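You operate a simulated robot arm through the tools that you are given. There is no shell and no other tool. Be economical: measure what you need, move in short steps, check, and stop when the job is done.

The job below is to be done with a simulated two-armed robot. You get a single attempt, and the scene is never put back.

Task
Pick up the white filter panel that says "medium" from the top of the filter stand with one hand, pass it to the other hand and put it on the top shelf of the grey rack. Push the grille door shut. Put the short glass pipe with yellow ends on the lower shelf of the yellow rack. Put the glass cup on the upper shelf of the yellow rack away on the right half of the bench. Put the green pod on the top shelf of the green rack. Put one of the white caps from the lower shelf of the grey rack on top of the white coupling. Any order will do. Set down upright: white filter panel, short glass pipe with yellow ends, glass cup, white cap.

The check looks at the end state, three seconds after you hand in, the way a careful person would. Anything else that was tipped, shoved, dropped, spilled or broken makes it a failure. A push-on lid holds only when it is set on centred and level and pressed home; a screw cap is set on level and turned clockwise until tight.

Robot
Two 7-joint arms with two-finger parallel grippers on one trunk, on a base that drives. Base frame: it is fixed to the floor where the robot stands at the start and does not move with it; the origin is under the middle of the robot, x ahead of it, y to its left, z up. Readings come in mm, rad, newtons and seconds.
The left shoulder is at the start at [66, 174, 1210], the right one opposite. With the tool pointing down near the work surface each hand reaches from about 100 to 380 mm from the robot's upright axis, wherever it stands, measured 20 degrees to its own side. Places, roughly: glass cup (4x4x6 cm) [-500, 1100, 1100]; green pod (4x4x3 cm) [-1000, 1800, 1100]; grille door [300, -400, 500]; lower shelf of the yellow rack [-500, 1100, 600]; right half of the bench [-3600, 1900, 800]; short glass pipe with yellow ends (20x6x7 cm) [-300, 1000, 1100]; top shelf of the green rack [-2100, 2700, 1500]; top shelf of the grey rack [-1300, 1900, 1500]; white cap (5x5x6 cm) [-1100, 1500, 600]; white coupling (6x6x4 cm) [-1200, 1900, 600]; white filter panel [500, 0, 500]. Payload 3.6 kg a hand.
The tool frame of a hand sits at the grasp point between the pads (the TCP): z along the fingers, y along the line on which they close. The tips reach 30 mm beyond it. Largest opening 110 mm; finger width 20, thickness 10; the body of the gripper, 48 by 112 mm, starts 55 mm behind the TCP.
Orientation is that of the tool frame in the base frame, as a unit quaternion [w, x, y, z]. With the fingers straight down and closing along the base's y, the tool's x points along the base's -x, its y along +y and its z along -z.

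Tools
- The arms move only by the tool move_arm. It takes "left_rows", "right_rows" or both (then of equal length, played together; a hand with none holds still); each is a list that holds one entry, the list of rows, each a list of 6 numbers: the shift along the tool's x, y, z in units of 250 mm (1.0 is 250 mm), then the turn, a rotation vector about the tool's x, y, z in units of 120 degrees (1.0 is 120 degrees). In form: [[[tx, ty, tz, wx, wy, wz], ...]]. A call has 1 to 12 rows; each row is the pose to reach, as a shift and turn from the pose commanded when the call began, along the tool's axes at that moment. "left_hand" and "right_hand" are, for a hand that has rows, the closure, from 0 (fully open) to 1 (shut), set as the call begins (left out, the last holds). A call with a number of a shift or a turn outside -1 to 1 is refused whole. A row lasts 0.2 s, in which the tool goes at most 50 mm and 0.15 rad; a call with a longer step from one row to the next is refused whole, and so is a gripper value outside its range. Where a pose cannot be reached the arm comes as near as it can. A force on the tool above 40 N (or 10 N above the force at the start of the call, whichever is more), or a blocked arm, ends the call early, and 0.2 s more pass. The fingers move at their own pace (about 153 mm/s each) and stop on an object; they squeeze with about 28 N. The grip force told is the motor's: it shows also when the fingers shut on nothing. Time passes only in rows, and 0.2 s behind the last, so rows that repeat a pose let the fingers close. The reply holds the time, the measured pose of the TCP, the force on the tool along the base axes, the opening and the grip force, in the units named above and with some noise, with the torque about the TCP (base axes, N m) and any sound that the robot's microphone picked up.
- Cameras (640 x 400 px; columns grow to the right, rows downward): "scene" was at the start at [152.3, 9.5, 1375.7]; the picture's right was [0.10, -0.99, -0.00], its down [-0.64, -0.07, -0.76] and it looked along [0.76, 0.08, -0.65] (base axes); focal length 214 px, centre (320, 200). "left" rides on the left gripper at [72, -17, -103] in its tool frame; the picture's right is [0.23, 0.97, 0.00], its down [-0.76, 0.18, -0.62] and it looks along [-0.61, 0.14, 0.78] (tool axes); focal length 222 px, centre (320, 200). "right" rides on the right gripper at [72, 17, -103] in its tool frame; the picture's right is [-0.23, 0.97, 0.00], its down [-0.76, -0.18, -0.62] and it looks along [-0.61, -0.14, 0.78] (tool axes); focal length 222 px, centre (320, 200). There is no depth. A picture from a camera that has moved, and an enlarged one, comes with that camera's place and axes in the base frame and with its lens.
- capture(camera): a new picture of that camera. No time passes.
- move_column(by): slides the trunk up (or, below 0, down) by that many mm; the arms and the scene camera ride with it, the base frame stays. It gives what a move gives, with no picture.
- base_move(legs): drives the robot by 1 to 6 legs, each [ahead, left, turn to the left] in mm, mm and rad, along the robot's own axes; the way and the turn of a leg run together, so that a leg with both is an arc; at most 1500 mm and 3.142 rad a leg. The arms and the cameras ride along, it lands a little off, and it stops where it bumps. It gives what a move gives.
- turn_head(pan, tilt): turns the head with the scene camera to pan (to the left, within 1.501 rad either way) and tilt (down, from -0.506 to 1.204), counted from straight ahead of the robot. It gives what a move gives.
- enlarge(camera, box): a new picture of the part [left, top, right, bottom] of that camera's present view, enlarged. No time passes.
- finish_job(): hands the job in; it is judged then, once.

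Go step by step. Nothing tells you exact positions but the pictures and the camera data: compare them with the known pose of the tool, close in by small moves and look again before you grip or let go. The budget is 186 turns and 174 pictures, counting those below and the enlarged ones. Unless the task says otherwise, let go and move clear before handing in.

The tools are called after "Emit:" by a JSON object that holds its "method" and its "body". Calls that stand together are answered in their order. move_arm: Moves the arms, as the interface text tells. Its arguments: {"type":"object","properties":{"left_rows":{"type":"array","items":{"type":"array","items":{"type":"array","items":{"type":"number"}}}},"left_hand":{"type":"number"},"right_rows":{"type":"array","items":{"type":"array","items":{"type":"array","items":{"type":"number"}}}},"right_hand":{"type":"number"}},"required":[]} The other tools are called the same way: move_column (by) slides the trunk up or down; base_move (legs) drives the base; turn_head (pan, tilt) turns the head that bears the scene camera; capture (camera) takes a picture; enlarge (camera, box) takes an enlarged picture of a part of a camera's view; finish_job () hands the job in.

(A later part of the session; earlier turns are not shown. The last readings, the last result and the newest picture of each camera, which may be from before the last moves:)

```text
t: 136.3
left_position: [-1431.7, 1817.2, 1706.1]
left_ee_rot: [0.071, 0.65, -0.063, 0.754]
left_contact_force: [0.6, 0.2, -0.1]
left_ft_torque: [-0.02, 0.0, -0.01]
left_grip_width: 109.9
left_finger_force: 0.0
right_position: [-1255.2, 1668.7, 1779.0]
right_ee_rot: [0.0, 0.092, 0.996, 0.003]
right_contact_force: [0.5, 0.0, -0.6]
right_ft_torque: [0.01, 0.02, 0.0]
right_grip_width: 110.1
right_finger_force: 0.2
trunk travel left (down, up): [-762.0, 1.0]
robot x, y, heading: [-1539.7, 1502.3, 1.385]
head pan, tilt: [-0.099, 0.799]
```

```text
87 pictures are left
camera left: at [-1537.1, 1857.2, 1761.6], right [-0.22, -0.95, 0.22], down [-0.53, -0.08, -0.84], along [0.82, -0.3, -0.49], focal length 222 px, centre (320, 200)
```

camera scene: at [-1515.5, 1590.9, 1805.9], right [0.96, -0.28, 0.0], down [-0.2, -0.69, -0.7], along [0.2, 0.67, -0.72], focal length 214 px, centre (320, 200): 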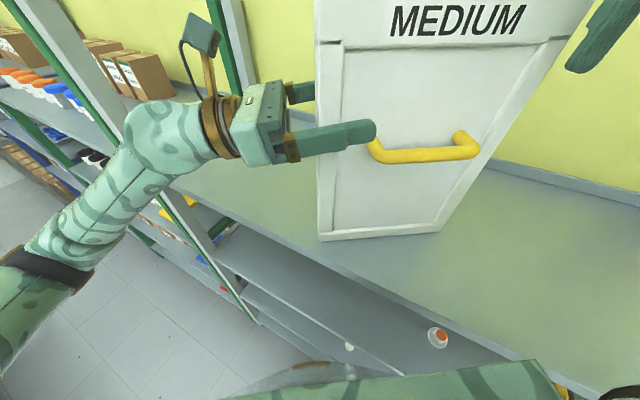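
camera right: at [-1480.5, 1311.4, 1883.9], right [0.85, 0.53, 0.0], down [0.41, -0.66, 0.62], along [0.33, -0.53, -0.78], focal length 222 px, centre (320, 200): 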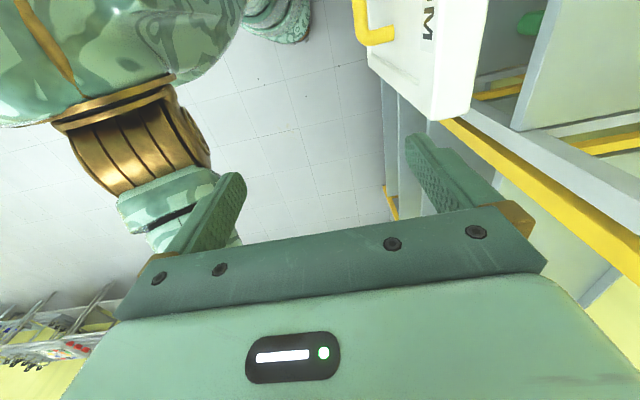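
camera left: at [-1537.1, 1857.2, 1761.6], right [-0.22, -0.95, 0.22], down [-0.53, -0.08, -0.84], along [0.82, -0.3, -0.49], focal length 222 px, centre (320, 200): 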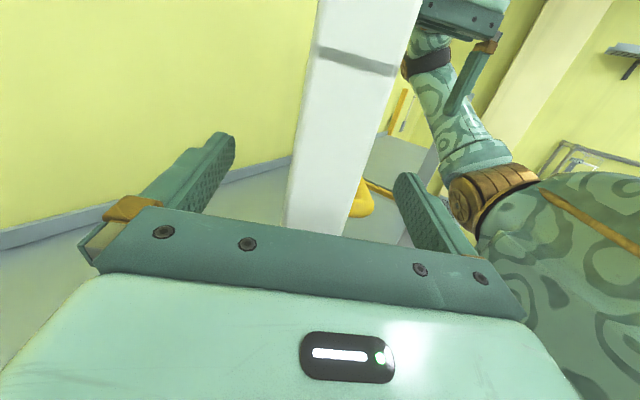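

The panel stands by itself. I pull the left hand out sideways, then back the robot away.

Emit:
{"method": "move_arm", "body": {"left_rows": [[[0, 0, -0.12, 0, 0, 0], [0, 0, -0.26, 0, 0, 0], [0, 0, -0.4, 0, 0, 0], [0, 0, -0.5, 0, 0, 0], [0.05, 0, -0.5, 0, 0, 0]]]}}

Emit:
{"method": "base_move", "body": {"legs": [[-165, 113, 0]]}}

Emit:
{"method": "capture", "body": {"camera": "scene"}}

```text
t: 137.5
left_position: [-1554.7, 1842.0, 1699.0]
left_ee_rot: [0.071, 0.651, -0.063, 0.753]
left_contact_force: [0.7, 0.5, 0.2]
left_ft_torque: [0.02, -0.01, 0.0]
left_grip_width: 110.0
left_finger_force: 0.1
right_position: [-1254.9, 1669.5, 1779.8]
right_ee_rot: [0.002, 0.092, 0.996, 0.003]
right_contact_force: [0.0, 0.6, 0.2]
right_ft_torque: [0.03, -0.01, -0.02]
right_grip_width: 110.0
right_finger_force: 0.1
trunk travel left (down, up): [-762.0, 1.0]
robot x, y, heading: [-1539.7, 1498.7, 1.383]
head pan, tilt: [-0.099, 0.799]
```

```text
t: 139.1
left_position: [-1695.3, 1703.7, 1698.7]
left_ee_rot: [0.071, 0.651, -0.062, 0.753]
left_contact_force: [0.6, -0.2, -0.4]
left_ft_torque: [0.0, 0.01, -0.05]
left_grip_width: 109.9
left_finger_force: 0.0
right_position: [-1396.2, 1529.7, 1778.6]
right_ee_rot: [0.0, 0.091, 0.996, 0.001]
right_contact_force: [0.0, 0.2, -0.8]
right_ft_torque: [-0.05, 0.01, 0.0]
right_grip_width: 109.9
right_finger_force: 0.1
trunk travel left (down, up): [-762.0, 1.0]
robot x, y, heading: [-1680.8, 1360.5, 1.385]
head pan, tilt: [-0.099, 0.799]
```

```text
86 pictures are left
camera scene: at [-1656.2, 1453.3, 1805.7], right [0.96, -0.28, 0.0], down [-0.2, -0.69, -0.7], along [0.19, 0.67, -0.72], focal length 214 px, centre (320, 200)
```

scene: 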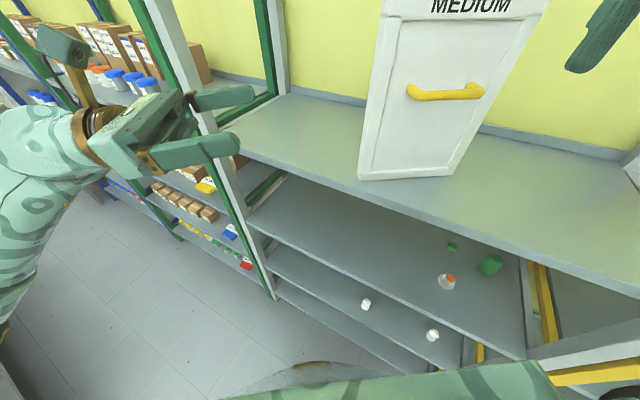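

The filter panel is placed. Next the small items on the grey rack: I back off, face the rack, lower the trunk and look at the shelves.

Emit:
{"method": "base_move", "body": {"legs": [[-120, 60, -0.6]]}}

Emit:
{"method": "move_column", "body": {"by": -420}}

Emit:
{"method": "turn_head", "body": {"pan": -0.1, "tilt": 0.6}}

Emit:
{"method": "capture", "body": {"camera": "scene"}}

```text
t: 141.1
left_position: [-1609.8, 1573.7, 1699.3]
left_ee_rot: [0.29, 0.603, -0.251, 0.7]
left_contact_force: [-0.4, -0.3, -0.2]
left_ft_torque: [0.0, 0.02, 0.01]
left_grip_width: 109.8
left_finger_force: 0.0
right_position: [-1462.0, 1261.6, 1780.2]
right_ee_rot: [0.001, 0.381, 0.925, 0.002]
right_contact_force: [-0.2, 0.3, 0.6]
right_ft_torque: [-0.02, 0.02, -0.04]
right_grip_width: 110.1
right_finger_force: 0.3
trunk travel left (down, up): [-762.0, 1.0]
robot x, y, heading: [-1788.7, 1285.9, 0.786]
head pan, tilt: [-0.099, 0.799]
```

```text
refused: -420 is not a number from -400 to 400
```

```text
t: 141.8
left_position: [-1612.5, 1572.2, 1700.3]
left_ee_rot: [0.289, 0.603, -0.251, 0.7]
left_contact_force: [0.4, 0.4, -0.5]
left_ft_torque: [0.02, 0.0, -0.01]
left_grip_width: 109.7
left_finger_force: 0.1
right_position: [-1463.0, 1261.0, 1780.8]
right_ee_rot: [0.001, 0.381, 0.925, 0.002]
right_contact_force: [0.4, -0.7, -0.3]
right_ft_torque: [-0.03, -0.02, -0.02]
right_grip_width: 109.8
right_finger_force: 0.1
trunk travel left (down, up): [-762.0, 1.0]
robot x, y, heading: [-1792.7, 1284.6, 0.788]
head pan, tilt: [-0.099, 0.6]
```

```text
85 pictures are left
camera scene: at [-1715.4, 1347.9, 1822.8], right [0.63, -0.77, 0.0], down [-0.44, -0.36, -0.82], along [0.64, 0.52, -0.57], focal length 214 px, centre (320, 200)
```

scene: 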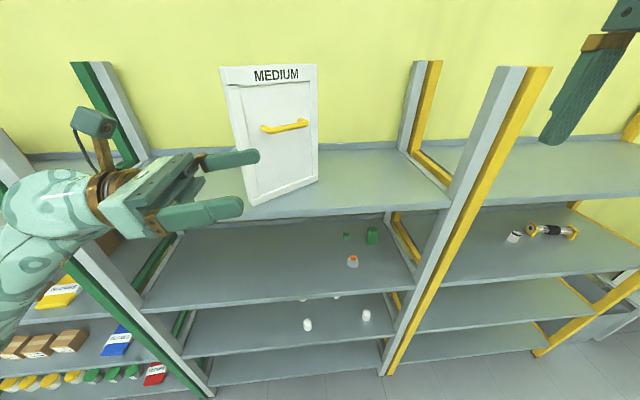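

Emit:
{"method": "move_column", "body": {"by": -400}}

Emit:
{"method": "turn_head", "body": {"pan": -0.1, "tilt": 0.45}}

Emit:
{"method": "capture", "body": {"camera": "scene"}}

Emit:
{"method": "enlarge", "body": {"camera": "scene", "box": [220, 120, 460, 320]}}

```text
t: 145.7
left_position: [-1611.0, 1572.4, 1299.5]
left_ee_rot: [0.289, 0.603, -0.251, 0.7]
left_contact_force: [0.5, 0.7, -0.2]
left_ft_torque: [-0.03, -0.01, 0.05]
left_grip_width: 110.0
left_finger_force: 0.1
right_position: [-1462.1, 1260.5, 1379.8]
right_ee_rot: [0.001, 0.381, 0.925, 0.002]
right_contact_force: [0.1, 0.3, 0.0]
right_ft_torque: [0.01, 0.03, 0.0]
right_grip_width: 110.0
right_finger_force: 0.0
trunk travel left (down, up): [-362.0, 401.0]
robot x, y, heading: [-1791.6, 1283.5, 0.787]
head pan, tilt: [-0.099, 0.6]
```

```text
t: 146.4
left_position: [-1610.7, 1572.4, 1299.7]
left_ee_rot: [0.29, 0.603, -0.252, 0.699]
left_contact_force: [-0.9, -0.1, 0.6]
left_ft_torque: [-0.01, 0.01, -0.03]
left_grip_width: 109.9
left_finger_force: 0.0
right_position: [-1462.5, 1261.0, 1380.1]
right_ee_rot: [0.002, 0.381, 0.925, 0.001]
right_contact_force: [-0.1, 0.0, 0.9]
right_ft_torque: [0.0, -0.02, 0.0]
right_grip_width: 110.3
right_finger_force: 0.0
trunk travel left (down, up): [-362.0, 401.0]
robot x, y, heading: [-1790.0, 1282.2, 0.788]
head pan, tilt: [-0.099, 0.45]
```

```text
84 pictures are left
camera scene: at [-1679.9, 1382.9, 1434.9], right [0.63, -0.77, 0.0], down [-0.34, -0.28, -0.9], along [0.7, 0.57, -0.44], focal length 214 px, centre (320, 200)
```

scene: 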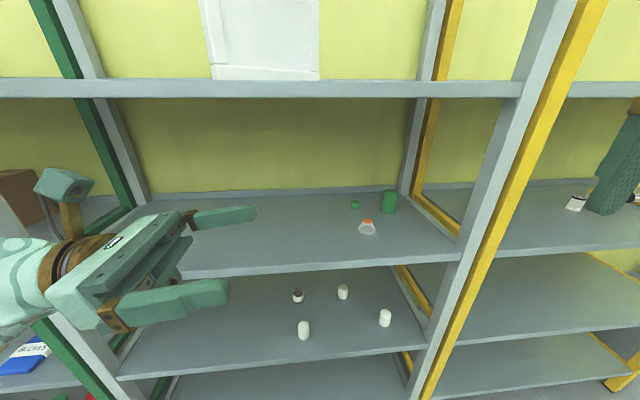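

```text
2.00 times, centred on (340, 220) of scene
camera zoom: at [-1679.9, 1382.9, 1434.9], right [0.63, -0.77, 0.0], down [-0.34, -0.28, -0.9], along [0.7, 0.57, -0.44], focal length 429 px, centre (280, 160)
```

zoom: 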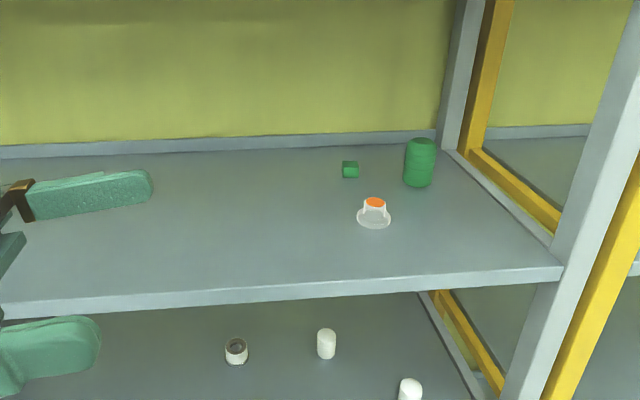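

I identified the items: three white caps and the coupling (dark socket) are on the lower shelf at z≈620–650, and the small green pod is on the middle shelf at about (-996, 1755, 1034). I turn the left hand to point forward (camera on top) for reaching into the shelf.

Emit:
{"method": "move_arm", "body": {"left_rows": [[[0.0047, -0.0544, -0.0327, 0.0682, -0.0051, 0.0049], [0.0094, -0.109, -0.0654, 0.1364, -0.0101, 0.0098], [0.0142, -0.163, -0.098, 0.2047, -0.0152, 0.0147], [0.019, -0.2175, -0.131, 0.273, -0.0203, 0.0196], [0.0236, -0.272, -0.1636, 0.3411, -0.0253, 0.0245], [0.0284, -0.326, -0.196, 0.4094, -0.0304, 0.0293], [0.033, -0.38, -0.229, 0.4776, -0.0354, 0.0342], [0.0378, -0.435, -0.262, 0.5458, -0.0405, 0.0391], [0.0425, -0.489, -0.2945, 0.614, -0.0456, 0.044], [0.047, -0.5436, -0.327, 0.6823, -0.0506, 0.0489], [0.052, -0.598, -0.36, 0.7505, -0.0557, 0.0538], [0.052, -0.598, -0.36, 0.7505, -0.0557, 0.0538]]]}}

Emit:
{"method": "capture", "body": {"camera": "left"}}

```text
t: 149.0
left_position: [-1695.2, 1817.8, 1350.0]
left_ee_rot: [-0.246, 0.668, 0.249, 0.657]
left_contact_force: [0.1, -0.7, 0.0]
left_ft_torque: [-0.05, 0.0, -0.04]
left_grip_width: 110.3
left_finger_force: 0.0
left hand out of reach, approached as far as the arm can: row 4, 5, 6, 7, 8, 9, 10, 11, 12
right_position: [-1463.4, 1260.2, 1380.5]
right_ee_rot: [0.002, 0.381, 0.925, 0.002]
right_contact_force: [-0.2, -0.2, 0.6]
right_ft_torque: [0.0, -0.03, -0.03]
right_grip_width: 110.1
right_finger_force: 0.1
trunk travel left (down, up): [-362.0, 401.0]
robot x, y, heading: [-1792.1, 1282.3, 0.786]
head pan, tilt: [-0.099, 0.45]
```

```text
82 pictures are left
camera left: at [-1781.5, 1765.6, 1424.7], right [0.64, -0.73, 0.23], down [-0.37, -0.55, -0.75], along [0.68, 0.4, -0.62], focal length 222 px, centre (320, 200)
```

left: 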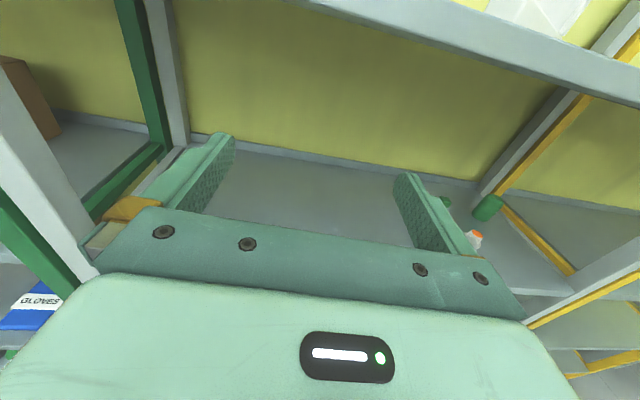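

Emit:
{"method": "move_column", "body": {"by": -330}}

Emit:
{"method": "move_arm", "body": {"left_rows": [[[-0.15, 0.1, -0.05, 0, 0, 0], [-0.3, 0.2, -0.1, 0, 0, 0], [-0.45, 0.3, -0.1, 0, 0, 0], [-0.6, 0.4, -0.1, 0, 0, 0], [-0.75, 0.45, -0.1, 0, 0, 0], [-0.9, 0.45, -0.1, 0, 0, 0], [-1.0, 0.45, -0.1, 0, 0, 0], [-1.0, 0.45, -0.1, 0, 0, 0]]]}}

Emit:
{"method": "turn_head", "body": {"pan": 0.3, "tilt": 0.7}}

Emit:
{"method": "capture", "body": {"camera": "scene"}}

```text
t: 151.1
left_position: [-1621.2, 1890.6, 1014.5]
left_ee_rot: [-0.212, 0.739, 0.274, 0.578]
left_contact_force: [-3.3, -4.8, 5.2]
left_ft_torque: [0.32, 0.09, 0.39]
left_grip_width: 109.3
left_finger_force: 0.1
right_position: [-1460.0, 1265.9, 1137.8]
right_ee_rot: [-0.001, 0.38, 0.925, -0.004]
right_contact_force: [-0.8, -0.4, 0.3]
right_ft_torque: [-0.01, -0.04, -0.03]
right_grip_width: 109.5
right_finger_force: 0.1
trunk travel left (down, up): [-122.0, 641.0]
robot x, y, heading: [-1790.1, 1285.7, 0.79]
head pan, tilt: [-0.099, 0.45]
stopped: the force on the tool passed its limit at 120 N (the readings are from after the stop); the commanded pose is now the measured one
```

```text
t: 152.9
left_position: [-1622.2, 1892.5, 1006.5]
left_ee_rot: [-0.208, 0.742, 0.275, 0.575]
left_contact_force: [-0.1, 0.1, 0.4]
left_ft_torque: [0.0, -0.03, -0.02]
left_grip_width: 109.7
left_finger_force: 0.0
left hand out of reach, approached as far as the arm can: row 1, 2, 3, 4, 5, 6, 7, 8
right_position: [-1458.7, 1266.9, 1140.1]
right_ee_rot: [-0.001, 0.382, 0.924, -0.004]
right_contact_force: [-0.7, -0.2, -0.2]
right_ft_torque: [0.0, 0.0, 0.04]
right_grip_width: 109.8
right_finger_force: 0.0
trunk travel left (down, up): [-122.0, 641.0]
robot x, y, heading: [-1790.3, 1280.8, 0.789]
head pan, tilt: [-0.099, 0.45]
```

```text
t: 153.8
left_position: [-1621.4, 1892.3, 1007.1]
left_ee_rot: [-0.208, 0.743, 0.275, 0.574]
left_contact_force: [-0.5, 0.7, -0.1]
left_ft_torque: [-0.01, 0.04, -0.01]
left_grip_width: 110.1
left_finger_force: 0.1
right_position: [-1457.5, 1266.4, 1138.8]
right_ee_rot: [0.0, 0.381, 0.925, -0.004]
right_contact_force: [0.6, 0.4, -0.7]
right_ft_torque: [0.02, 0.02, 0.01]
right_grip_width: 109.9
right_finger_force: 0.0
trunk travel left (down, up): [-122.0, 641.0]
robot x, y, heading: [-1788.7, 1283.2, 0.79]
head pan, tilt: [0.3, 0.7]
```

```text
81 pictures are left
camera scene: at [-1629.7, 1482.5, 1164.6], right [0.89, -0.46, 0.0], down [-0.3, -0.57, -0.76], along [0.35, 0.68, -0.64], focal length 214 px, centre (320, 200)
```

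scene: 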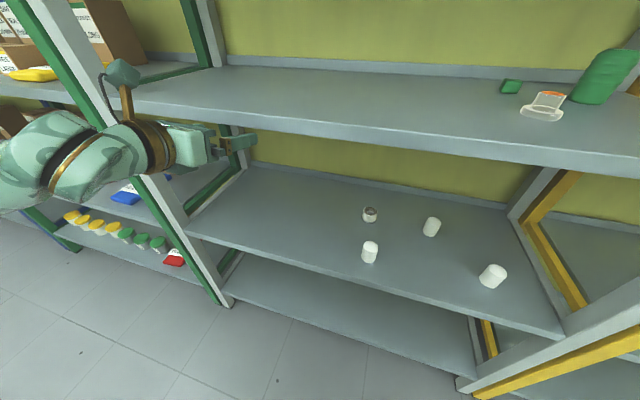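

The left gripper bumped the middle shelf's edge from below while the trunk lowered. Nothing on the shelves looks disturbed. I retreat and bring both arms back to compact poses, and I'll use the right hand with a 45° forward pitch for the shelf work.

Emit:
{"method": "base_move", "body": {"legs": [[-220, 0, 0]]}}

Emit:
{"method": "move_column", "body": {"by": 100}}

Emit:
{"method": "capture", "body": {"camera": "scene"}}

```text
t: 155.5
left_position: [-1776.0, 1734.5, 1006.6]
left_ee_rot: [-0.208, 0.743, 0.274, 0.575]
left_contact_force: [-0.1, 0.2, 0.0]
left_ft_torque: [-0.01, 0.0, 0.01]
left_grip_width: 110.1
left_finger_force: 0.1
right_position: [-1613.6, 1109.1, 1140.6]
right_ee_rot: [-0.001, 0.38, 0.925, -0.005]
right_contact_force: [0.4, -0.4, 0.1]
right_ft_torque: [0.02, -0.01, -0.01]
right_grip_width: 109.8
right_finger_force: 0.0
trunk travel left (down, up): [-122.0, 641.0]
robot x, y, heading: [-1945.9, 1125.6, 0.788]
head pan, tilt: [0.3, 0.7]
```

```text
t: 156.8
left_position: [-1775.3, 1736.6, 1106.9]
left_ee_rot: [-0.205, 0.745, 0.273, 0.573]
left_contact_force: [0.7, -0.9, -0.3]
left_ft_torque: [-0.01, 0.02, 0.01]
left_grip_width: 109.9
left_finger_force: 0.1
right_position: [-1612.7, 1110.9, 1238.3]
right_ee_rot: [0.0, 0.382, 0.924, -0.006]
right_contact_force: [0.2, 0.3, 0.6]
right_ft_torque: [-0.02, 0.02, -0.02]
right_grip_width: 109.9
right_finger_force: 0.2
trunk travel left (down, up): [-222.0, 541.0]
robot x, y, heading: [-1944.1, 1126.5, 0.79]
head pan, tilt: [0.3, 0.7]
```

```text
80 pictures are left
camera scene: at [-1824.6, 1286.1, 1269.7], right [0.89, -0.47, 0.0], down [-0.3, -0.57, -0.76], along [0.36, 0.68, -0.64], focal length 214 px, centre (320, 200)
```

scene: 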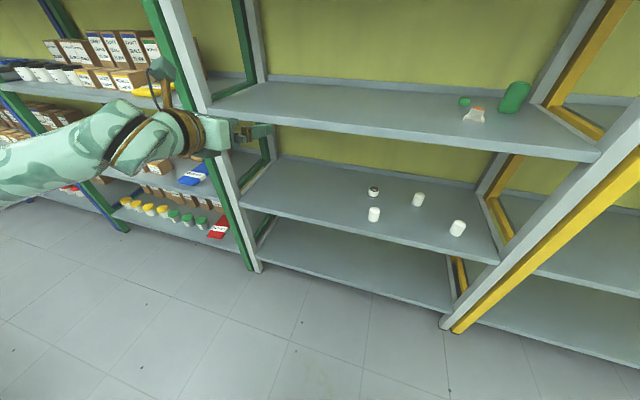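

All items are undisturbed. Now I reorient both arms: left back towards its compact pose, right to a 45° forward pitch.

Emit:
{"method": "move_arm", "body": {"left_rows": [[[0.015, 0.073, -0.071, -0.0625, 0, 0], [0.031, 0.145, -0.142, -0.125, 0, 0], [0.046, 0.218, -0.213, -0.1875, 0, 0], [0.061, 0.291, -0.284, -0.25, 0, 0], [0.077, 0.363, -0.355, -0.3125, 0, 0], [0.092, 0.436, -0.426, -0.375, 0, 0], [0.107, 0.509, -0.497, -0.4375, 0, 0], [0.123, 0.581, -0.568, -0.5, 0, 0], [0.138, 0.654, -0.639, -0.5625, 0, 0], [0.153, 0.727, -0.71, -0.625, 0, 0], [0.169, 0.799, -0.781, -0.6875, 0, 0], [0.184, 0.872, -0.852, -0.75, 0, 0]]], "right_rows": [[[0.026, 0.036, 0.02, -0.0244, -0.0244, -0.059], [0.051, 0.072, 0.04, -0.0488, -0.0488, -0.118], [0.077, 0.108, 0.06, -0.0733, -0.0733, -0.177], [0.103, 0.144, 0.08, -0.0977, -0.0977, -0.236], [0.128, 0.18, 0.1, -0.122, -0.122, -0.295], [0.154, 0.216, 0.12, -0.1465, -0.1465, -0.354], [0.18, 0.252, 0.14, -0.171, -0.171, -0.413], [0.205, 0.288, 0.16, -0.1953, -0.1953, -0.472], [0.231, 0.324, 0.18, -0.22, -0.22, -0.531], [0.257, 0.36, 0.2, -0.244, -0.244, -0.59], [0.282, 0.396, 0.22, -0.2686, -0.2686, -0.649], [0.308, 0.432, 0.24, -0.293, -0.293, -0.708]]]}}

```text
t: 159.4
left_position: [-1784.2, 1445.8, 1209.8]
left_ee_rot: [0.383, 0.671, -0.213, 0.598]
left_contact_force: [-0.1, -0.1, -0.8]
left_ft_torque: [0.0, 0.01, -0.02]
left_grip_width: 110.1
left_finger_force: 0.0
right_position: [-1591.3, 1240.4, 1180.8]
right_ee_rot: [0.35, -0.356, 0.854, 0.144]
right_contact_force: [0.0, 0.1, -0.4]
right_ft_torque: [-0.01, -0.01, 0.02]
right_grip_width: 110.0
right_finger_force: 0.0
trunk travel left (down, up): [-222.0, 541.0]
robot x, y, heading: [-1944.7, 1129.3, 0.79]
head pan, tilt: [0.3, 0.7]
```

Emit:
{"method": "move_arm", "body": {"left_rows": [[[0, 0, 0, -0.032, -0.0403, 0.0408], [0, 0, 0, -0.0641, -0.0806, 0.0817], [0, 0, 0, -0.0961, -0.121, 0.1225], [0, 0, 0, -0.128, -0.161, 0.1634], [0, 0, 0, -0.16, -0.2016, 0.204], [0, 0, 0, -0.192, -0.242, 0.245], [0, 0, 0, -0.224, -0.282, 0.286], [0, 0, 0, -0.2563, -0.3226, 0.3268]]]}}

Emit:
{"method": "move_arm", "body": {"left_rows": [[[0, 0, 0, -0.032, -0.0403, 0.0408], [0, 0, 0, -0.0641, -0.0806, 0.0817], [0, 0, 0, -0.0961, -0.121, 0.1225], [0, 0, 0, -0.128, -0.161, 0.1634], [0, 0, 0, -0.16, -0.2016, 0.204], [0, 0, 0, -0.192, -0.242, 0.245], [0, 0, 0, -0.224, -0.282, 0.286], [0, 0, 0, -0.2563, -0.3226, 0.3268]]]}}

Emit:
{"method": "capture", "body": {"camera": "right"}}

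```text
t: 161.2
left_position: [-1785.3, 1444.0, 1210.2]
left_ee_rot: [-0.233, -0.597, 0.675, -0.364]
left_contact_force: [0.0, -0.4, -0.7]
left_ft_torque: [0.0, 0.0, -0.03]
left_grip_width: 110.2
left_finger_force: 0.1
right_position: [-1591.9, 1239.8, 1180.7]
right_ee_rot: [0.349, -0.356, 0.855, 0.144]
right_contact_force: [0.3, -1.0, -0.5]
right_ft_torque: [0.04, -0.01, 0.01]
right_grip_width: 109.9
right_finger_force: 0.0
trunk travel left (down, up): [-222.0, 541.0]
robot x, y, heading: [-1945.2, 1128.6, 0.787]
head pan, tilt: [0.3, 0.7]
```

```text
t: 163.0
left_position: [-1786.6, 1445.4, 1209.6]
left_ee_rot: [-0.016, -0.346, 0.938, -0.022]
left_contact_force: [0.1, -0.2, 0.0]
left_ft_torque: [0.02, 0.02, -0.02]
left_grip_width: 109.9
left_finger_force: 0.1
right_position: [-1591.9, 1240.3, 1180.8]
right_ee_rot: [0.35, -0.356, 0.855, 0.144]
right_contact_force: [0.0, 0.5, 0.0]
right_ft_torque: [0.01, 0.02, -0.01]
right_grip_width: 109.6
right_finger_force: 0.0
trunk travel left (down, up): [-222.0, 541.0]
robot x, y, heading: [-1945.3, 1130.5, 0.79]
head pan, tilt: [0.3, 0.7]
```

```text
79 pictures are left
camera right: at [-1691.4, 1164.3, 1204.6], right [-0.58, 0.8, 0.16], down [0.2, -0.05, 0.98], along [0.79, 0.6, -0.13], focal length 222 px, centre (320, 200)
```

right: 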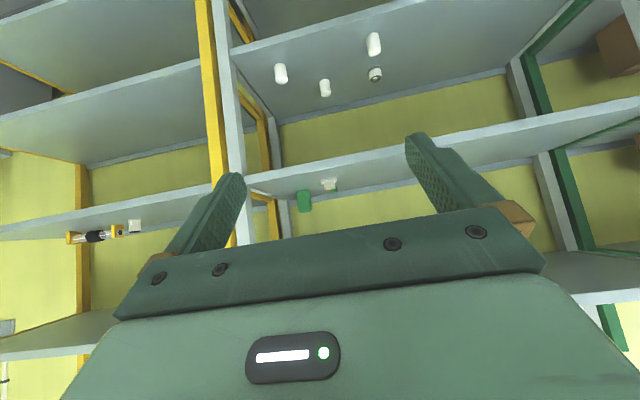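

The left arm is compact again. I position the robot at a test distance, lower the trunk and bring the right hand to cap height in free air to see the elbow posture.

Emit:
{"method": "base_move", "body": {"legs": [[250, 150, 0]]}}

Emit:
{"method": "move_column", "body": {"by": -200}}

Emit:
{"method": "move_arm", "body": {"right_rows": [[[0.1, 0.01, 0.12, 0, 0, 0], [0.2, 0.03, 0.25, 0, 0, 0], [0.3, 0.05, 0.37, 0, 0, 0], [0.4, 0.06, 0.5, 0, 0, 0], [0.5, 0.08, 0.62, 0, 0, 0], [0.632, 0.088, 0.76, 0, 0, 0], [0.632, 0.088, 0.76, 0, 0, 0]]]}}

Emit:
{"method": "turn_head", "body": {"pan": -0.6, "tilt": 0.7}}

Emit:
{"method": "capture", "body": {"camera": "scene"}}

Emit:
{"method": "capture", "body": {"camera": "right"}}

```text
t: 165.0
left_position: [-1717.2, 1727.4, 1208.9]
left_ee_rot: [-0.017, -0.346, 0.938, -0.023]
left_contact_force: [1.0, 0.1, -0.4]
left_ft_torque: [-0.01, 0.02, -0.01]
left_grip_width: 110.1
left_finger_force: 0.0
right_position: [-1522.9, 1521.5, 1180.9]
right_ee_rot: [0.349, -0.355, 0.855, 0.144]
right_contact_force: [-1.0, 1.0, -0.9]
right_ft_torque: [-0.07, 0.01, 0.0]
right_grip_width: 110.1
right_finger_force: 0.0
trunk travel left (down, up): [-222.0, 541.0]
robot x, y, heading: [-1874.1, 1411.9, 0.786]
head pan, tilt: [0.3, 0.7]
```

```text
t: 166.9
left_position: [-1709.5, 1731.0, 1018.2]
left_ee_rot: [-0.022, -0.35, 0.936, -0.029]
left_contact_force: [8.8, 8.6, 5.0]
left_ft_torque: [-1.25, 1.02, 0.11]
left_grip_width: 110.0
left_finger_force: 0.0
right_position: [-1455.6, 1588.3, 929.9]
right_ee_rot: [0.24, -0.369, 0.892, 0.098]
right_contact_force: [0.1, -0.6, 0.3]
right_ft_torque: [0.01, 0.01, -0.01]
right_grip_width: 110.3
right_finger_force: 0.1
trunk travel left (down, up): [-33.0, 730.0]
robot x, y, heading: [-1873.5, 1407.6, 0.786]
head pan, tilt: [0.3, 0.7]
stopped: the force on the tool passed its limit at 49 N (the readings are from after the stop); the commanded pose is now the measured one
```

```text
t: 168.5
left_position: [-1711.6, 1730.2, 1020.9]
left_ee_rot: [-0.022, -0.348, 0.937, -0.029]
left_contact_force: [6.1, 15.3, 10.3]
left_ft_torque: [-2.2, 1.06, -0.25]
left_grip_width: 110.2
left_finger_force: 0.1
right_position: [-1504.4, 1662.2, 653.4]
right_ee_rot: [0.24, -0.371, 0.892, 0.098]
right_contact_force: [1.0, 0.0, 0.5]
right_ft_torque: [-0.02, 0.0, -0.03]
right_grip_width: 110.3
right_finger_force: 0.1
right hand out of reach, approached as far as the arm can: row 1, 2, 3, 4, 5, 6, 7
trunk travel left (down, up): [-33.0, 730.0]
robot x, y, heading: [-1871.3, 1408.7, 0.786]
head pan, tilt: [0.3, 0.7]
```

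```text
t: 169.7
left_position: [-1710.4, 1731.6, 1021.1]
left_ee_rot: [-0.022, -0.353, 0.935, -0.035]
left_contact_force: [55.6, 81.8, 43.0]
left_ft_torque: [-11.38, 7.51, 0.63]
left_grip_width: 109.9
left_finger_force: 0.0
right_position: [-1503.8, 1661.8, 654.2]
right_ee_rot: [0.24, -0.37, 0.892, 0.097]
right_contact_force: [-0.4, 0.2, 0.2]
right_ft_torque: [0.02, -0.01, 0.02]
right_grip_width: 110.1
right_finger_force: 0.0
trunk travel left (down, up): [-33.0, 730.0]
robot x, y, heading: [-1876.6, 1407.5, 0.787]
head pan, tilt: [-0.6, 0.7]
```

```text
78 pictures are left
camera scene: at [-1668.8, 1641.8, 1067.5], right [0.83, -0.55, 0.0], down [-0.36, -0.55, -0.76], along [0.42, 0.63, -0.66], focal length 214 px, centre (320, 200)
```

scene: 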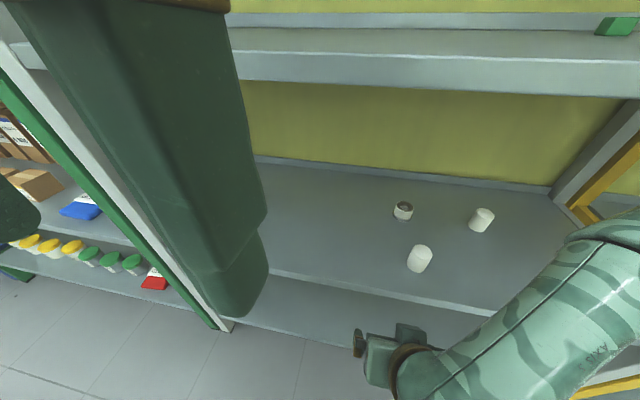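

```text
77 pictures are left
camera right: at [-1596.9, 1593.7, 707.9], right [-0.55, 0.83, 0.11], down [0.37, 0.12, 0.92], along [0.75, 0.55, -0.37], focal length 222 px, centre (320, 200)
```

right: 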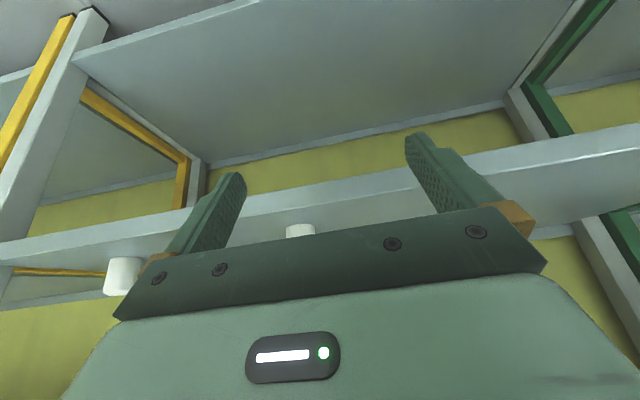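

The lowered trunk leans forward and the head is pressing on the left hand. I move the left hand out to the left, then check the right elbow.

Emit:
{"method": "move_arm", "body": {"left_rows": [[[-0.05, 0.12, 0, 0, 0, 0], [-0.1, 0.26, 0, 0, 0, 0], [-0.15, 0.4, 0, 0, 0, 0], [-0.2, 0.54, 0, 0, 0, 0], [-0.2, 0.68, 0, 0, 0, 0], [-0.2, 0.68, 0, 0, 0, 0]]]}}

Emit:
{"method": "turn_head", "body": {"pan": -1.2, "tilt": 0.7}}

Emit:
{"method": "capture", "body": {"camera": "scene"}}

```text
t: 171.1
left_position: [-1775.6, 1871.1, 994.7]
left_ee_rot: [-0.021, -0.35, 0.936, -0.027]
left_contact_force: [-0.4, -0.3, -0.7]
left_ft_torque: [0.04, 0.01, 0.0]
left_grip_width: 110.0
left_finger_force: 0.0
left hand out of reach, approached as far as the arm can: row 5, 6
right_position: [-1504.2, 1661.8, 653.1]
right_ee_rot: [0.24, -0.371, 0.892, 0.097]
right_contact_force: [0.1, 0.1, -0.3]
right_ft_torque: [0.01, -0.02, 0.03]
right_grip_width: 109.9
right_finger_force: 0.0
trunk travel left (down, up): [-33.0, 730.0]
robot x, y, heading: [-1876.8, 1408.5, 0.793]
head pan, tilt: [-0.6, 0.7]
```

```text
t: 172.1
left_position: [-1774.3, 1871.0, 994.7]
left_ee_rot: [-0.022, -0.349, 0.936, -0.028]
left_contact_force: [0.8, 0.7, -0.3]
left_ft_torque: [-0.01, -0.01, 0.01]
left_grip_width: 109.8
left_finger_force: 0.0
right_position: [-1504.3, 1662.7, 653.2]
right_ee_rot: [0.24, -0.37, 0.892, 0.098]
right_contact_force: [0.3, -0.1, 0.3]
right_ft_torque: [0.02, 0.02, -0.01]
right_grip_width: 109.9
right_finger_force: 0.1
trunk travel left (down, up): [-33.0, 730.0]
robot x, y, heading: [-1874.0, 1409.0, 0.783]
head pan, tilt: [-1.201, 0.7]
```

```text
76 pictures are left
camera scene: at [-1637.7, 1537.1, 1068.8], right [-0.4, -0.92, 0.0], down [-0.59, 0.26, -0.76], along [0.7, -0.31, -0.64], focal length 214 px, centre (320, 200)
```

scene: 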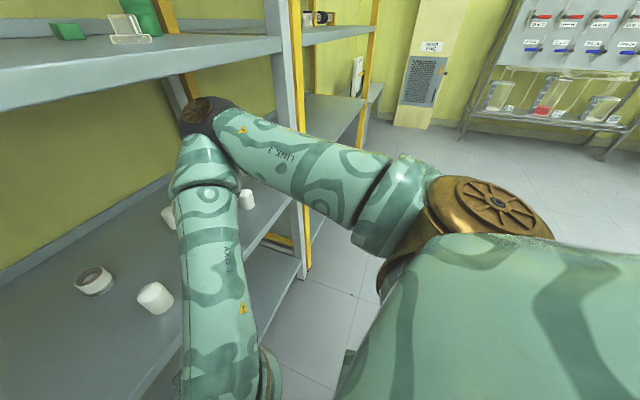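

The right elbow comes close under the middle shelf. I step back and stretch the right arm further forward so the elbow stays low and outside the rack.

Emit:
{"method": "base_move", "body": {"legs": [[-220, 0, 0]]}}

Emit:
{"method": "move_arm", "body": {"right_rows": [[[-0.116, -0.046, 0.04, 0, -0.0156, 0], [-0.23, -0.092, 0.08, 0, -0.031, 0], [-0.347, -0.138, 0.119, 0, -0.047, 0], [-0.463, -0.184, 0.158, 0, -0.0625, 0], [-0.579, -0.23, 0.198, 0, -0.078, 0], [-0.695, -0.276, 0.238, 0, -0.094, 0], [-0.81, -0.322, 0.277, 0, -0.11, 0], [-0.926, -0.368, 0.317, 0, -0.125, 0], [-0.926, -0.368, 0.317, 0, -0.125, 0]]]}}

Emit:
{"method": "capture", "body": {"camera": "scene"}}

Emit:
{"method": "capture", "body": {"camera": "right"}}

```text
t: 173.8
left_position: [-1934.4, 1715.5, 995.8]
left_ee_rot: [-0.021, -0.351, 0.936, -0.029]
left_contact_force: [0.0, 0.1, 1.2]
left_ft_torque: [-0.03, -0.01, -0.03]
left_grip_width: 110.1
left_finger_force: 0.1
right_position: [-1661.6, 1507.8, 654.1]
right_ee_rot: [0.24, -0.372, 0.891, 0.098]
right_contact_force: [-0.3, -0.4, -0.2]
right_ft_torque: [-0.01, -0.01, -0.02]
right_grip_width: 109.7
right_finger_force: 0.1
trunk travel left (down, up): [-33.0, 730.0]
robot x, y, heading: [-2032.1, 1256.0, 0.79]
head pan, tilt: [-1.201, 0.7]
```

```text
t: 175.8
left_position: [-1935.1, 1715.6, 995.1]
left_ee_rot: [-0.022, -0.352, 0.935, -0.029]
left_contact_force: [-0.2, -0.7, 1.6]
left_ft_torque: [-0.01, 0.01, -0.01]
left_grip_width: 109.8
left_finger_force: 0.1
right_position: [-1424.8, 1615.9, 700.7]
right_ee_rot: [0.353, -0.357, 0.852, 0.147]
right_contact_force: [-0.1, -0.7, 0.1]
right_ft_torque: [0.02, -0.01, 0.01]
right_grip_width: 110.1
right_finger_force: 0.0
trunk travel left (down, up): [-33.0, 730.0]
robot x, y, heading: [-2030.8, 1251.1, 0.788]
head pan, tilt: [-1.201, 0.7]
```

```text
75 pictures are left
camera scene: at [-1794.1, 1381.8, 1068.8], right [-0.4, -0.92, 0.0], down [-0.59, 0.26, -0.76], along [0.7, -0.31, -0.64], focal length 214 px, centre (320, 200)
```

scene: 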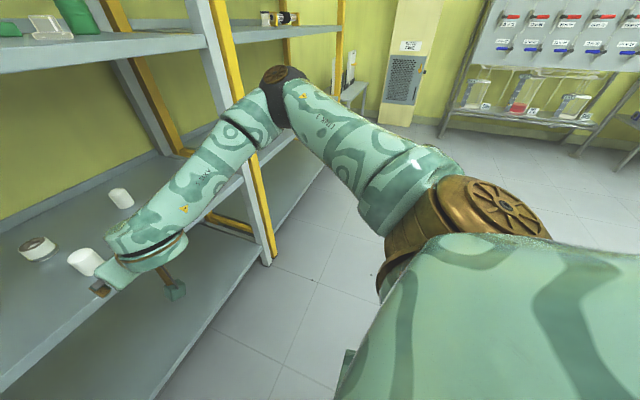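

```text
74 pictures are left
camera right: at [-1524.7, 1538.9, 724.1], right [-0.58, 0.8, 0.16], down [0.19, -0.05, 0.98], along [0.79, 0.6, -0.12], focal length 222 px, centre (320, 200)
```

right: 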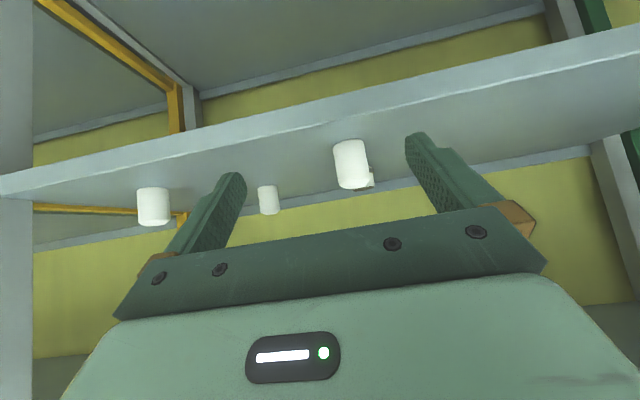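

The stretched pose works. I align the right hand with the nearest cap (about (-1332, 1743), base z≈630), lower to 668 and drive forward most of the way.

Emit:
{"method": "move_arm", "body": {"right_rows": [[[0.05, 0.05, 0.05, 0, 0, 0], [0.093, 0.088, 0.093, 0, 0, 0], [0.093, 0.088, 0.093, 0, 0, 0]]]}}

Emit:
{"method": "base_move", "body": {"legs": [[105, 0, 0]]}}

Emit:
{"method": "capture", "body": {"camera": "right"}}

Emit:
{"method": "turn_head", "body": {"pan": -0.3, "tilt": 0.7}}

Emit:
{"method": "capture", "body": {"camera": "scene"}}

```text
t: 176.6
left_position: [-1933.6, 1714.9, 995.4]
left_ee_rot: [-0.021, -0.351, 0.936, -0.028]
left_contact_force: [-0.7, -0.7, -0.7]
left_ft_torque: [-0.01, 0.01, 0.02]
left_grip_width: 109.9
left_finger_force: 0.1
right_position: [-1441.0, 1630.9, 668.8]
right_ee_rot: [0.353, -0.357, 0.852, 0.147]
right_contact_force: [-0.3, 0.3, 0.5]
right_ft_torque: [-0.01, -0.01, -0.01]
right_grip_width: 110.1
right_finger_force: 0.1
trunk travel left (down, up): [-33.0, 730.0]
robot x, y, heading: [-2029.9, 1251.0, 0.787]
head pan, tilt: [-1.201, 0.7]
```

```text
t: 177.7
left_position: [-1861.0, 1790.0, 995.1]
left_ee_rot: [-0.023, -0.353, 0.935, -0.029]
left_contact_force: [0.0, 0.1, -0.2]
left_ft_torque: [-0.01, 0.02, -0.02]
left_grip_width: 110.0
left_finger_force: 0.0
right_position: [-1369.0, 1707.4, 667.0]
right_ee_rot: [0.354, -0.358, 0.851, 0.147]
right_contact_force: [0.1, 0.6, -0.2]
right_ft_torque: [-0.02, -0.01, 0.01]
right_grip_width: 110.1
right_finger_force: 0.0
trunk travel left (down, up): [-33.0, 730.0]
robot x, y, heading: [-1962.9, 1326.9, 0.797]
head pan, tilt: [-1.201, 0.7]
```

```text
73 pictures are left
camera right: at [-1467.7, 1630.4, 690.2], right [-0.58, 0.8, 0.16], down [0.19, -0.05, 0.98], along [0.79, 0.6, -0.12], focal length 222 px, centre (320, 200)
```

right: 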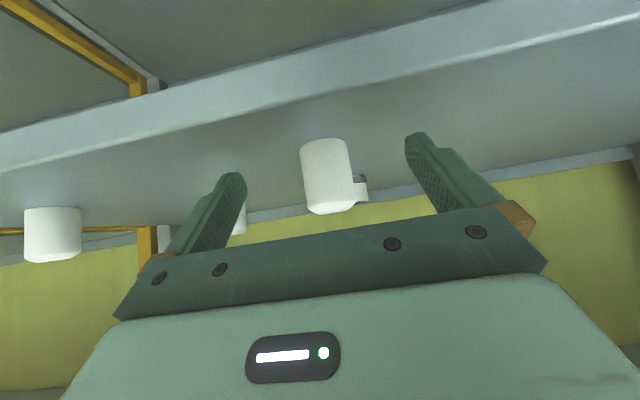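

```text
t: 178.9
left_position: [-1862.0, 1791.0, 994.6]
left_ee_rot: [-0.021, -0.353, 0.935, -0.028]
left_contact_force: [0.0, 0.0, -0.2]
left_ft_torque: [0.04, 0.03, 0.04]
left_grip_width: 110.2
left_finger_force: 0.0
right_position: [-1368.9, 1707.2, 668.3]
right_ee_rot: [0.354, -0.358, 0.852, 0.147]
right_contact_force: [0.4, -1.1, -0.4]
right_ft_torque: [-0.01, 0.01, 0.0]
right_grip_width: 110.2
right_finger_force: 0.0
trunk travel left (down, up): [-33.0, 730.0]
robot x, y, heading: [-1961.1, 1328.3, 0.787]
head pan, tilt: [-0.3, 0.7]
```

```text
72 pictures are left
camera scene: at [-1724.4, 1530.6, 1068.7], right [0.47, -0.88, 0.0], down [-0.57, -0.3, -0.76], along [0.67, 0.36, -0.64], focal length 214 px, centre (320, 200)
```

scene: 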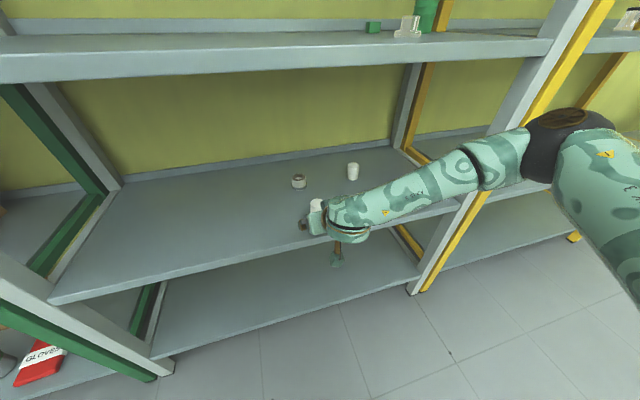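

Well centred. I move 51 mm forward with the arm and grip the cap.

Emit:
{"method": "move_arm", "body": {"right_rows": [[[-0.05, 0, 0.05, 0, 0, 0], [-0.1, 0, 0.1, 0, 0, 0], [-0.144, 0, 0.144, 0, 0, 0], [-0.144, 0, 0.144, 0, 0, 0]]]}}

Emit:
{"method": "capture", "body": {"camera": "right"}}

```text
t: 179.9
left_position: [-1861.6, 1789.6, 995.2]
left_ee_rot: [-0.021, -0.353, 0.935, -0.029]
left_contact_force: [0.0, -0.7, 0.0]
left_ft_torque: [0.01, -0.01, 0.01]
left_grip_width: 109.9
left_finger_force: 0.1
right_position: [-1333.3, 1743.5, 669.5]
right_ee_rot: [0.354, -0.357, 0.852, 0.147]
right_contact_force: [0.9, 0.2, 0.7]
right_ft_torque: [-0.03, 0.01, -0.01]
right_grip_width: 110.0
right_finger_force: 0.1
trunk travel left (down, up): [-33.0, 730.0]
robot x, y, heading: [-1958.4, 1327.6, 0.796]
head pan, tilt: [-0.3, 0.7]
```

```text
71 pictures are left
camera right: at [-1432.0, 1666.5, 691.8], right [-0.58, 0.8, 0.16], down [0.19, -0.05, 0.98], along [0.79, 0.6, -0.12], focal length 222 px, centre (320, 200)
```

right: 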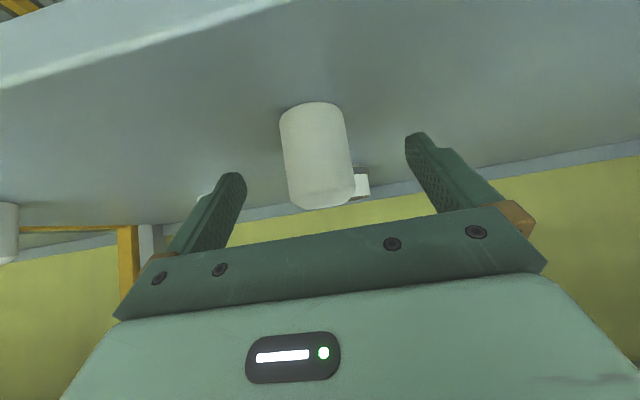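

Emit:
{"method": "move_arm", "body": {"right_rows": [[[0.028, 0, 0.03, 0, 0, 0], [0.028, 0, 0.03, 0, 0, 0]]]}}

Emit:
{"method": "move_arm", "body": {"right_rows": [[[0, 0, 0, 0, 0, 0], [0, 0, 0, 0, 0, 0], [0, 0, 0, 0, 0, 0], [0, 0, 0, 0, 0, 0]]], "right_hand": 1}}

Emit:
{"method": "capture", "body": {"camera": "right"}}

```text
t: 180.5
left_position: [-1863.2, 1791.5, 995.0]
left_ee_rot: [-0.02, -0.353, 0.935, -0.027]
left_contact_force: [0.5, -0.3, 0.0]
left_ft_torque: [-0.01, -0.01, 0.03]
left_grip_width: 110.1
left_finger_force: 0.0
right_position: [-1333.1, 1742.5, 659.8]
right_ee_rot: [0.354, -0.357, 0.852, 0.145]
right_contact_force: [0.6, 0.6, 0.0]
right_ft_torque: [-0.02, 0.01, -0.01]
right_grip_width: 109.7
right_finger_force: 0.1
trunk travel left (down, up): [-33.0, 730.0]
robot x, y, heading: [-1961.3, 1325.6, 0.787]
head pan, tilt: [-0.3, 0.7]
```

```text
t: 181.5
left_position: [-1861.8, 1791.0, 995.0]
left_ee_rot: [-0.021, -0.353, 0.935, -0.029]
left_contact_force: [0.0, -0.7, -0.1]
left_ft_torque: [0.01, 0.03, -0.03]
left_grip_width: 109.9
left_finger_force: 0.1
right_position: [-1333.6, 1742.8, 658.6]
right_ee_rot: [0.353, -0.358, 0.852, 0.146]
right_contact_force: [0.3, 0.2, 0.5]
right_ft_torque: [0.03, -0.02, -0.01]
right_grip_width: 41.6
right_finger_force: 27.8
trunk travel left (down, up): [-33.0, 730.0]
robot x, y, heading: [-1958.7, 1325.7, 0.795]
head pan, tilt: [-0.3, 0.7]
```

```text
70 pictures are left
camera right: at [-1431.8, 1666.4, 681.6], right [-0.58, 0.8, 0.16], down [0.19, -0.05, 0.98], along [0.79, 0.6, -0.12], focal length 222 px, centre (320, 200)
```

right: 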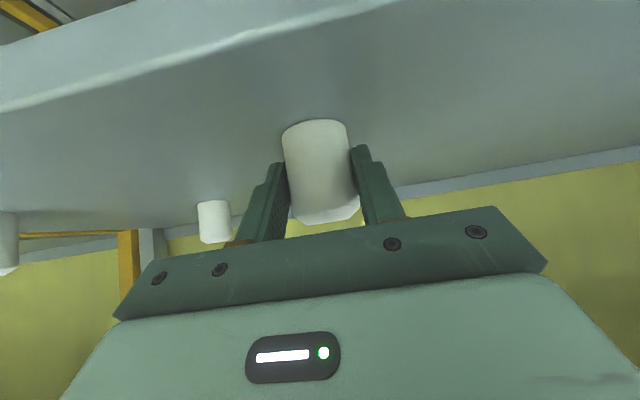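

Gripped (41.6 mm). I lift it 70 mm and look at the coupling from the scene camera.

Emit:
{"method": "move_arm", "body": {"right_rows": [[[-0.06, 0, -0.06, 0, 0, 0], [-0.12, 0, -0.12, 0, 0, 0], [-0.2, 0, -0.2, 0, 0, 0], [-0.2, 0, -0.2, 0, 0, 0]]]}}

Emit:
{"method": "enlarge", "body": {"camera": "scene", "box": [240, 140, 400, 270]}}

Emit:
{"method": "capture", "body": {"camera": "right"}}

```text
t: 182.5
left_position: [-1861.5, 1790.0, 995.0]
left_ee_rot: [-0.022, -0.354, 0.935, -0.028]
left_contact_force: [0.4, -0.6, 0.4]
left_ft_torque: [-0.01, -0.03, 0.02]
left_grip_width: 109.8
left_finger_force: 0.2
right_position: [-1333.6, 1744.6, 729.7]
right_ee_rot: [0.354, -0.358, 0.852, 0.146]
right_contact_force: [-0.4, -0.3, -0.3]
right_ft_torque: [0.01, 0.0, 0.01]
right_grip_width: 41.8
right_finger_force: 28.0
trunk travel left (down, up): [-33.0, 730.0]
robot x, y, heading: [-1959.9, 1327.4, 0.792]
head pan, tilt: [-0.3, 0.7]
```

```text
3.08 times, centred on (320, 205) of scene
camera zoom: at [-1724.2, 1530.8, 1068.6], right [0.47, -0.88, 0.0], down [-0.57, -0.31, -0.76], along [0.67, 0.36, -0.64], focal length 660 px, centre (320, 185)
```

zoom: 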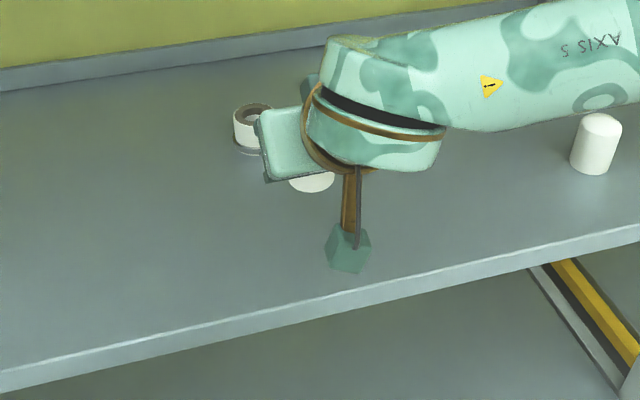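

```text
68 pictures are left
camera right: at [-1432.4, 1667.3, 752.5], right [-0.58, 0.8, 0.16], down [0.19, -0.05, 0.98], along [0.79, 0.6, -0.12], focal length 222 px, centre (320, 200)
```

right: 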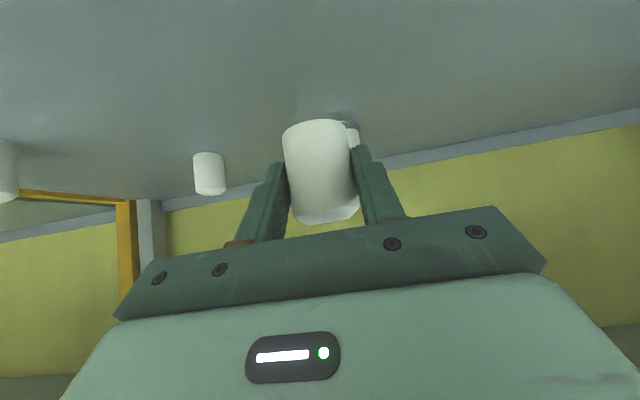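

Emit:
{"method": "capture", "body": {"camera": "left"}}

Emit:
{"method": "move_arm", "body": {"right_rows": [[[0, -0.15, 0, 0, 0, 0], [0, -0.3, 0, 0, 0, 0], [0, -0.4, 0, 0, 0, 0], [0, -0.4, 0, 0, 0, 0]]]}}

Emit:
{"method": "enlarge", "body": {"camera": "scene", "box": [280, 160, 360, 210]}}

```text
67 pictures are left
camera left: at [-1901.7, 1739.2, 1103.0], right [-0.81, 0.58, -0.02], down [0.47, 0.68, 0.57], along [0.35, 0.45, -0.82], focal length 222 px, centre (320, 200)
```

left: 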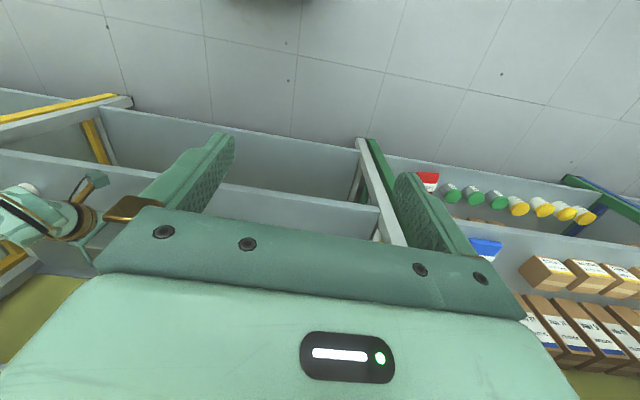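

```text
t: 183.5
left_position: [-1861.6, 1789.7, 994.8]
left_ee_rot: [-0.021, -0.353, 0.935, -0.029]
left_contact_force: [-1.0, -0.7, -0.4]
left_ft_torque: [0.02, 0.01, 0.01]
left_grip_width: 109.9
left_finger_force: 0.1
right_position: [-1262.1, 1673.4, 729.1]
right_ee_rot: [0.354, -0.358, 0.852, 0.147]
right_contact_force: [-0.3, 0.8, -1.1]
right_ft_torque: [-0.01, 0.02, 0.02]
right_grip_width: 41.8
right_finger_force: 28.2
trunk travel left (down, up): [-33.0, 730.0]
robot x, y, heading: [-1959.4, 1325.9, 0.798]
head pan, tilt: [-0.3, 0.7]
```

```text
8.00 times, centred on (320, 185) of scene
camera zoom: at [-1724.3, 1530.7, 1068.7], right [0.47, -0.88, 0.0], down [-0.57, -0.31, -0.76], along [0.67, 0.36, -0.64], focal length 1716 px, centre (320, 320)
```

zoom: 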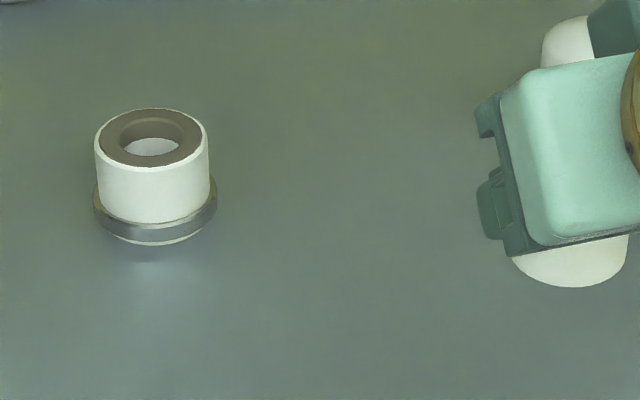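

Clear view of the coupling. I get a second view of it from the right wrist camera for depth.

Emit:
{"method": "enlarge", "body": {"camera": "right", "box": [240, 60, 560, 260]}}

```text
2.00 times, centred on (400, 160) of right
camera zoom: at [-1361.4, 1596.1, 752.1], right [-0.58, 0.8, 0.16], down [0.19, -0.05, 0.98], along [0.79, 0.6, -0.12], focal length 444 px, centre (160, 280)
```

zoom: 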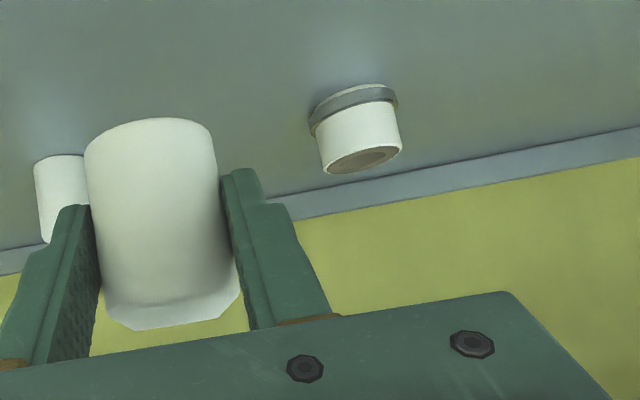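

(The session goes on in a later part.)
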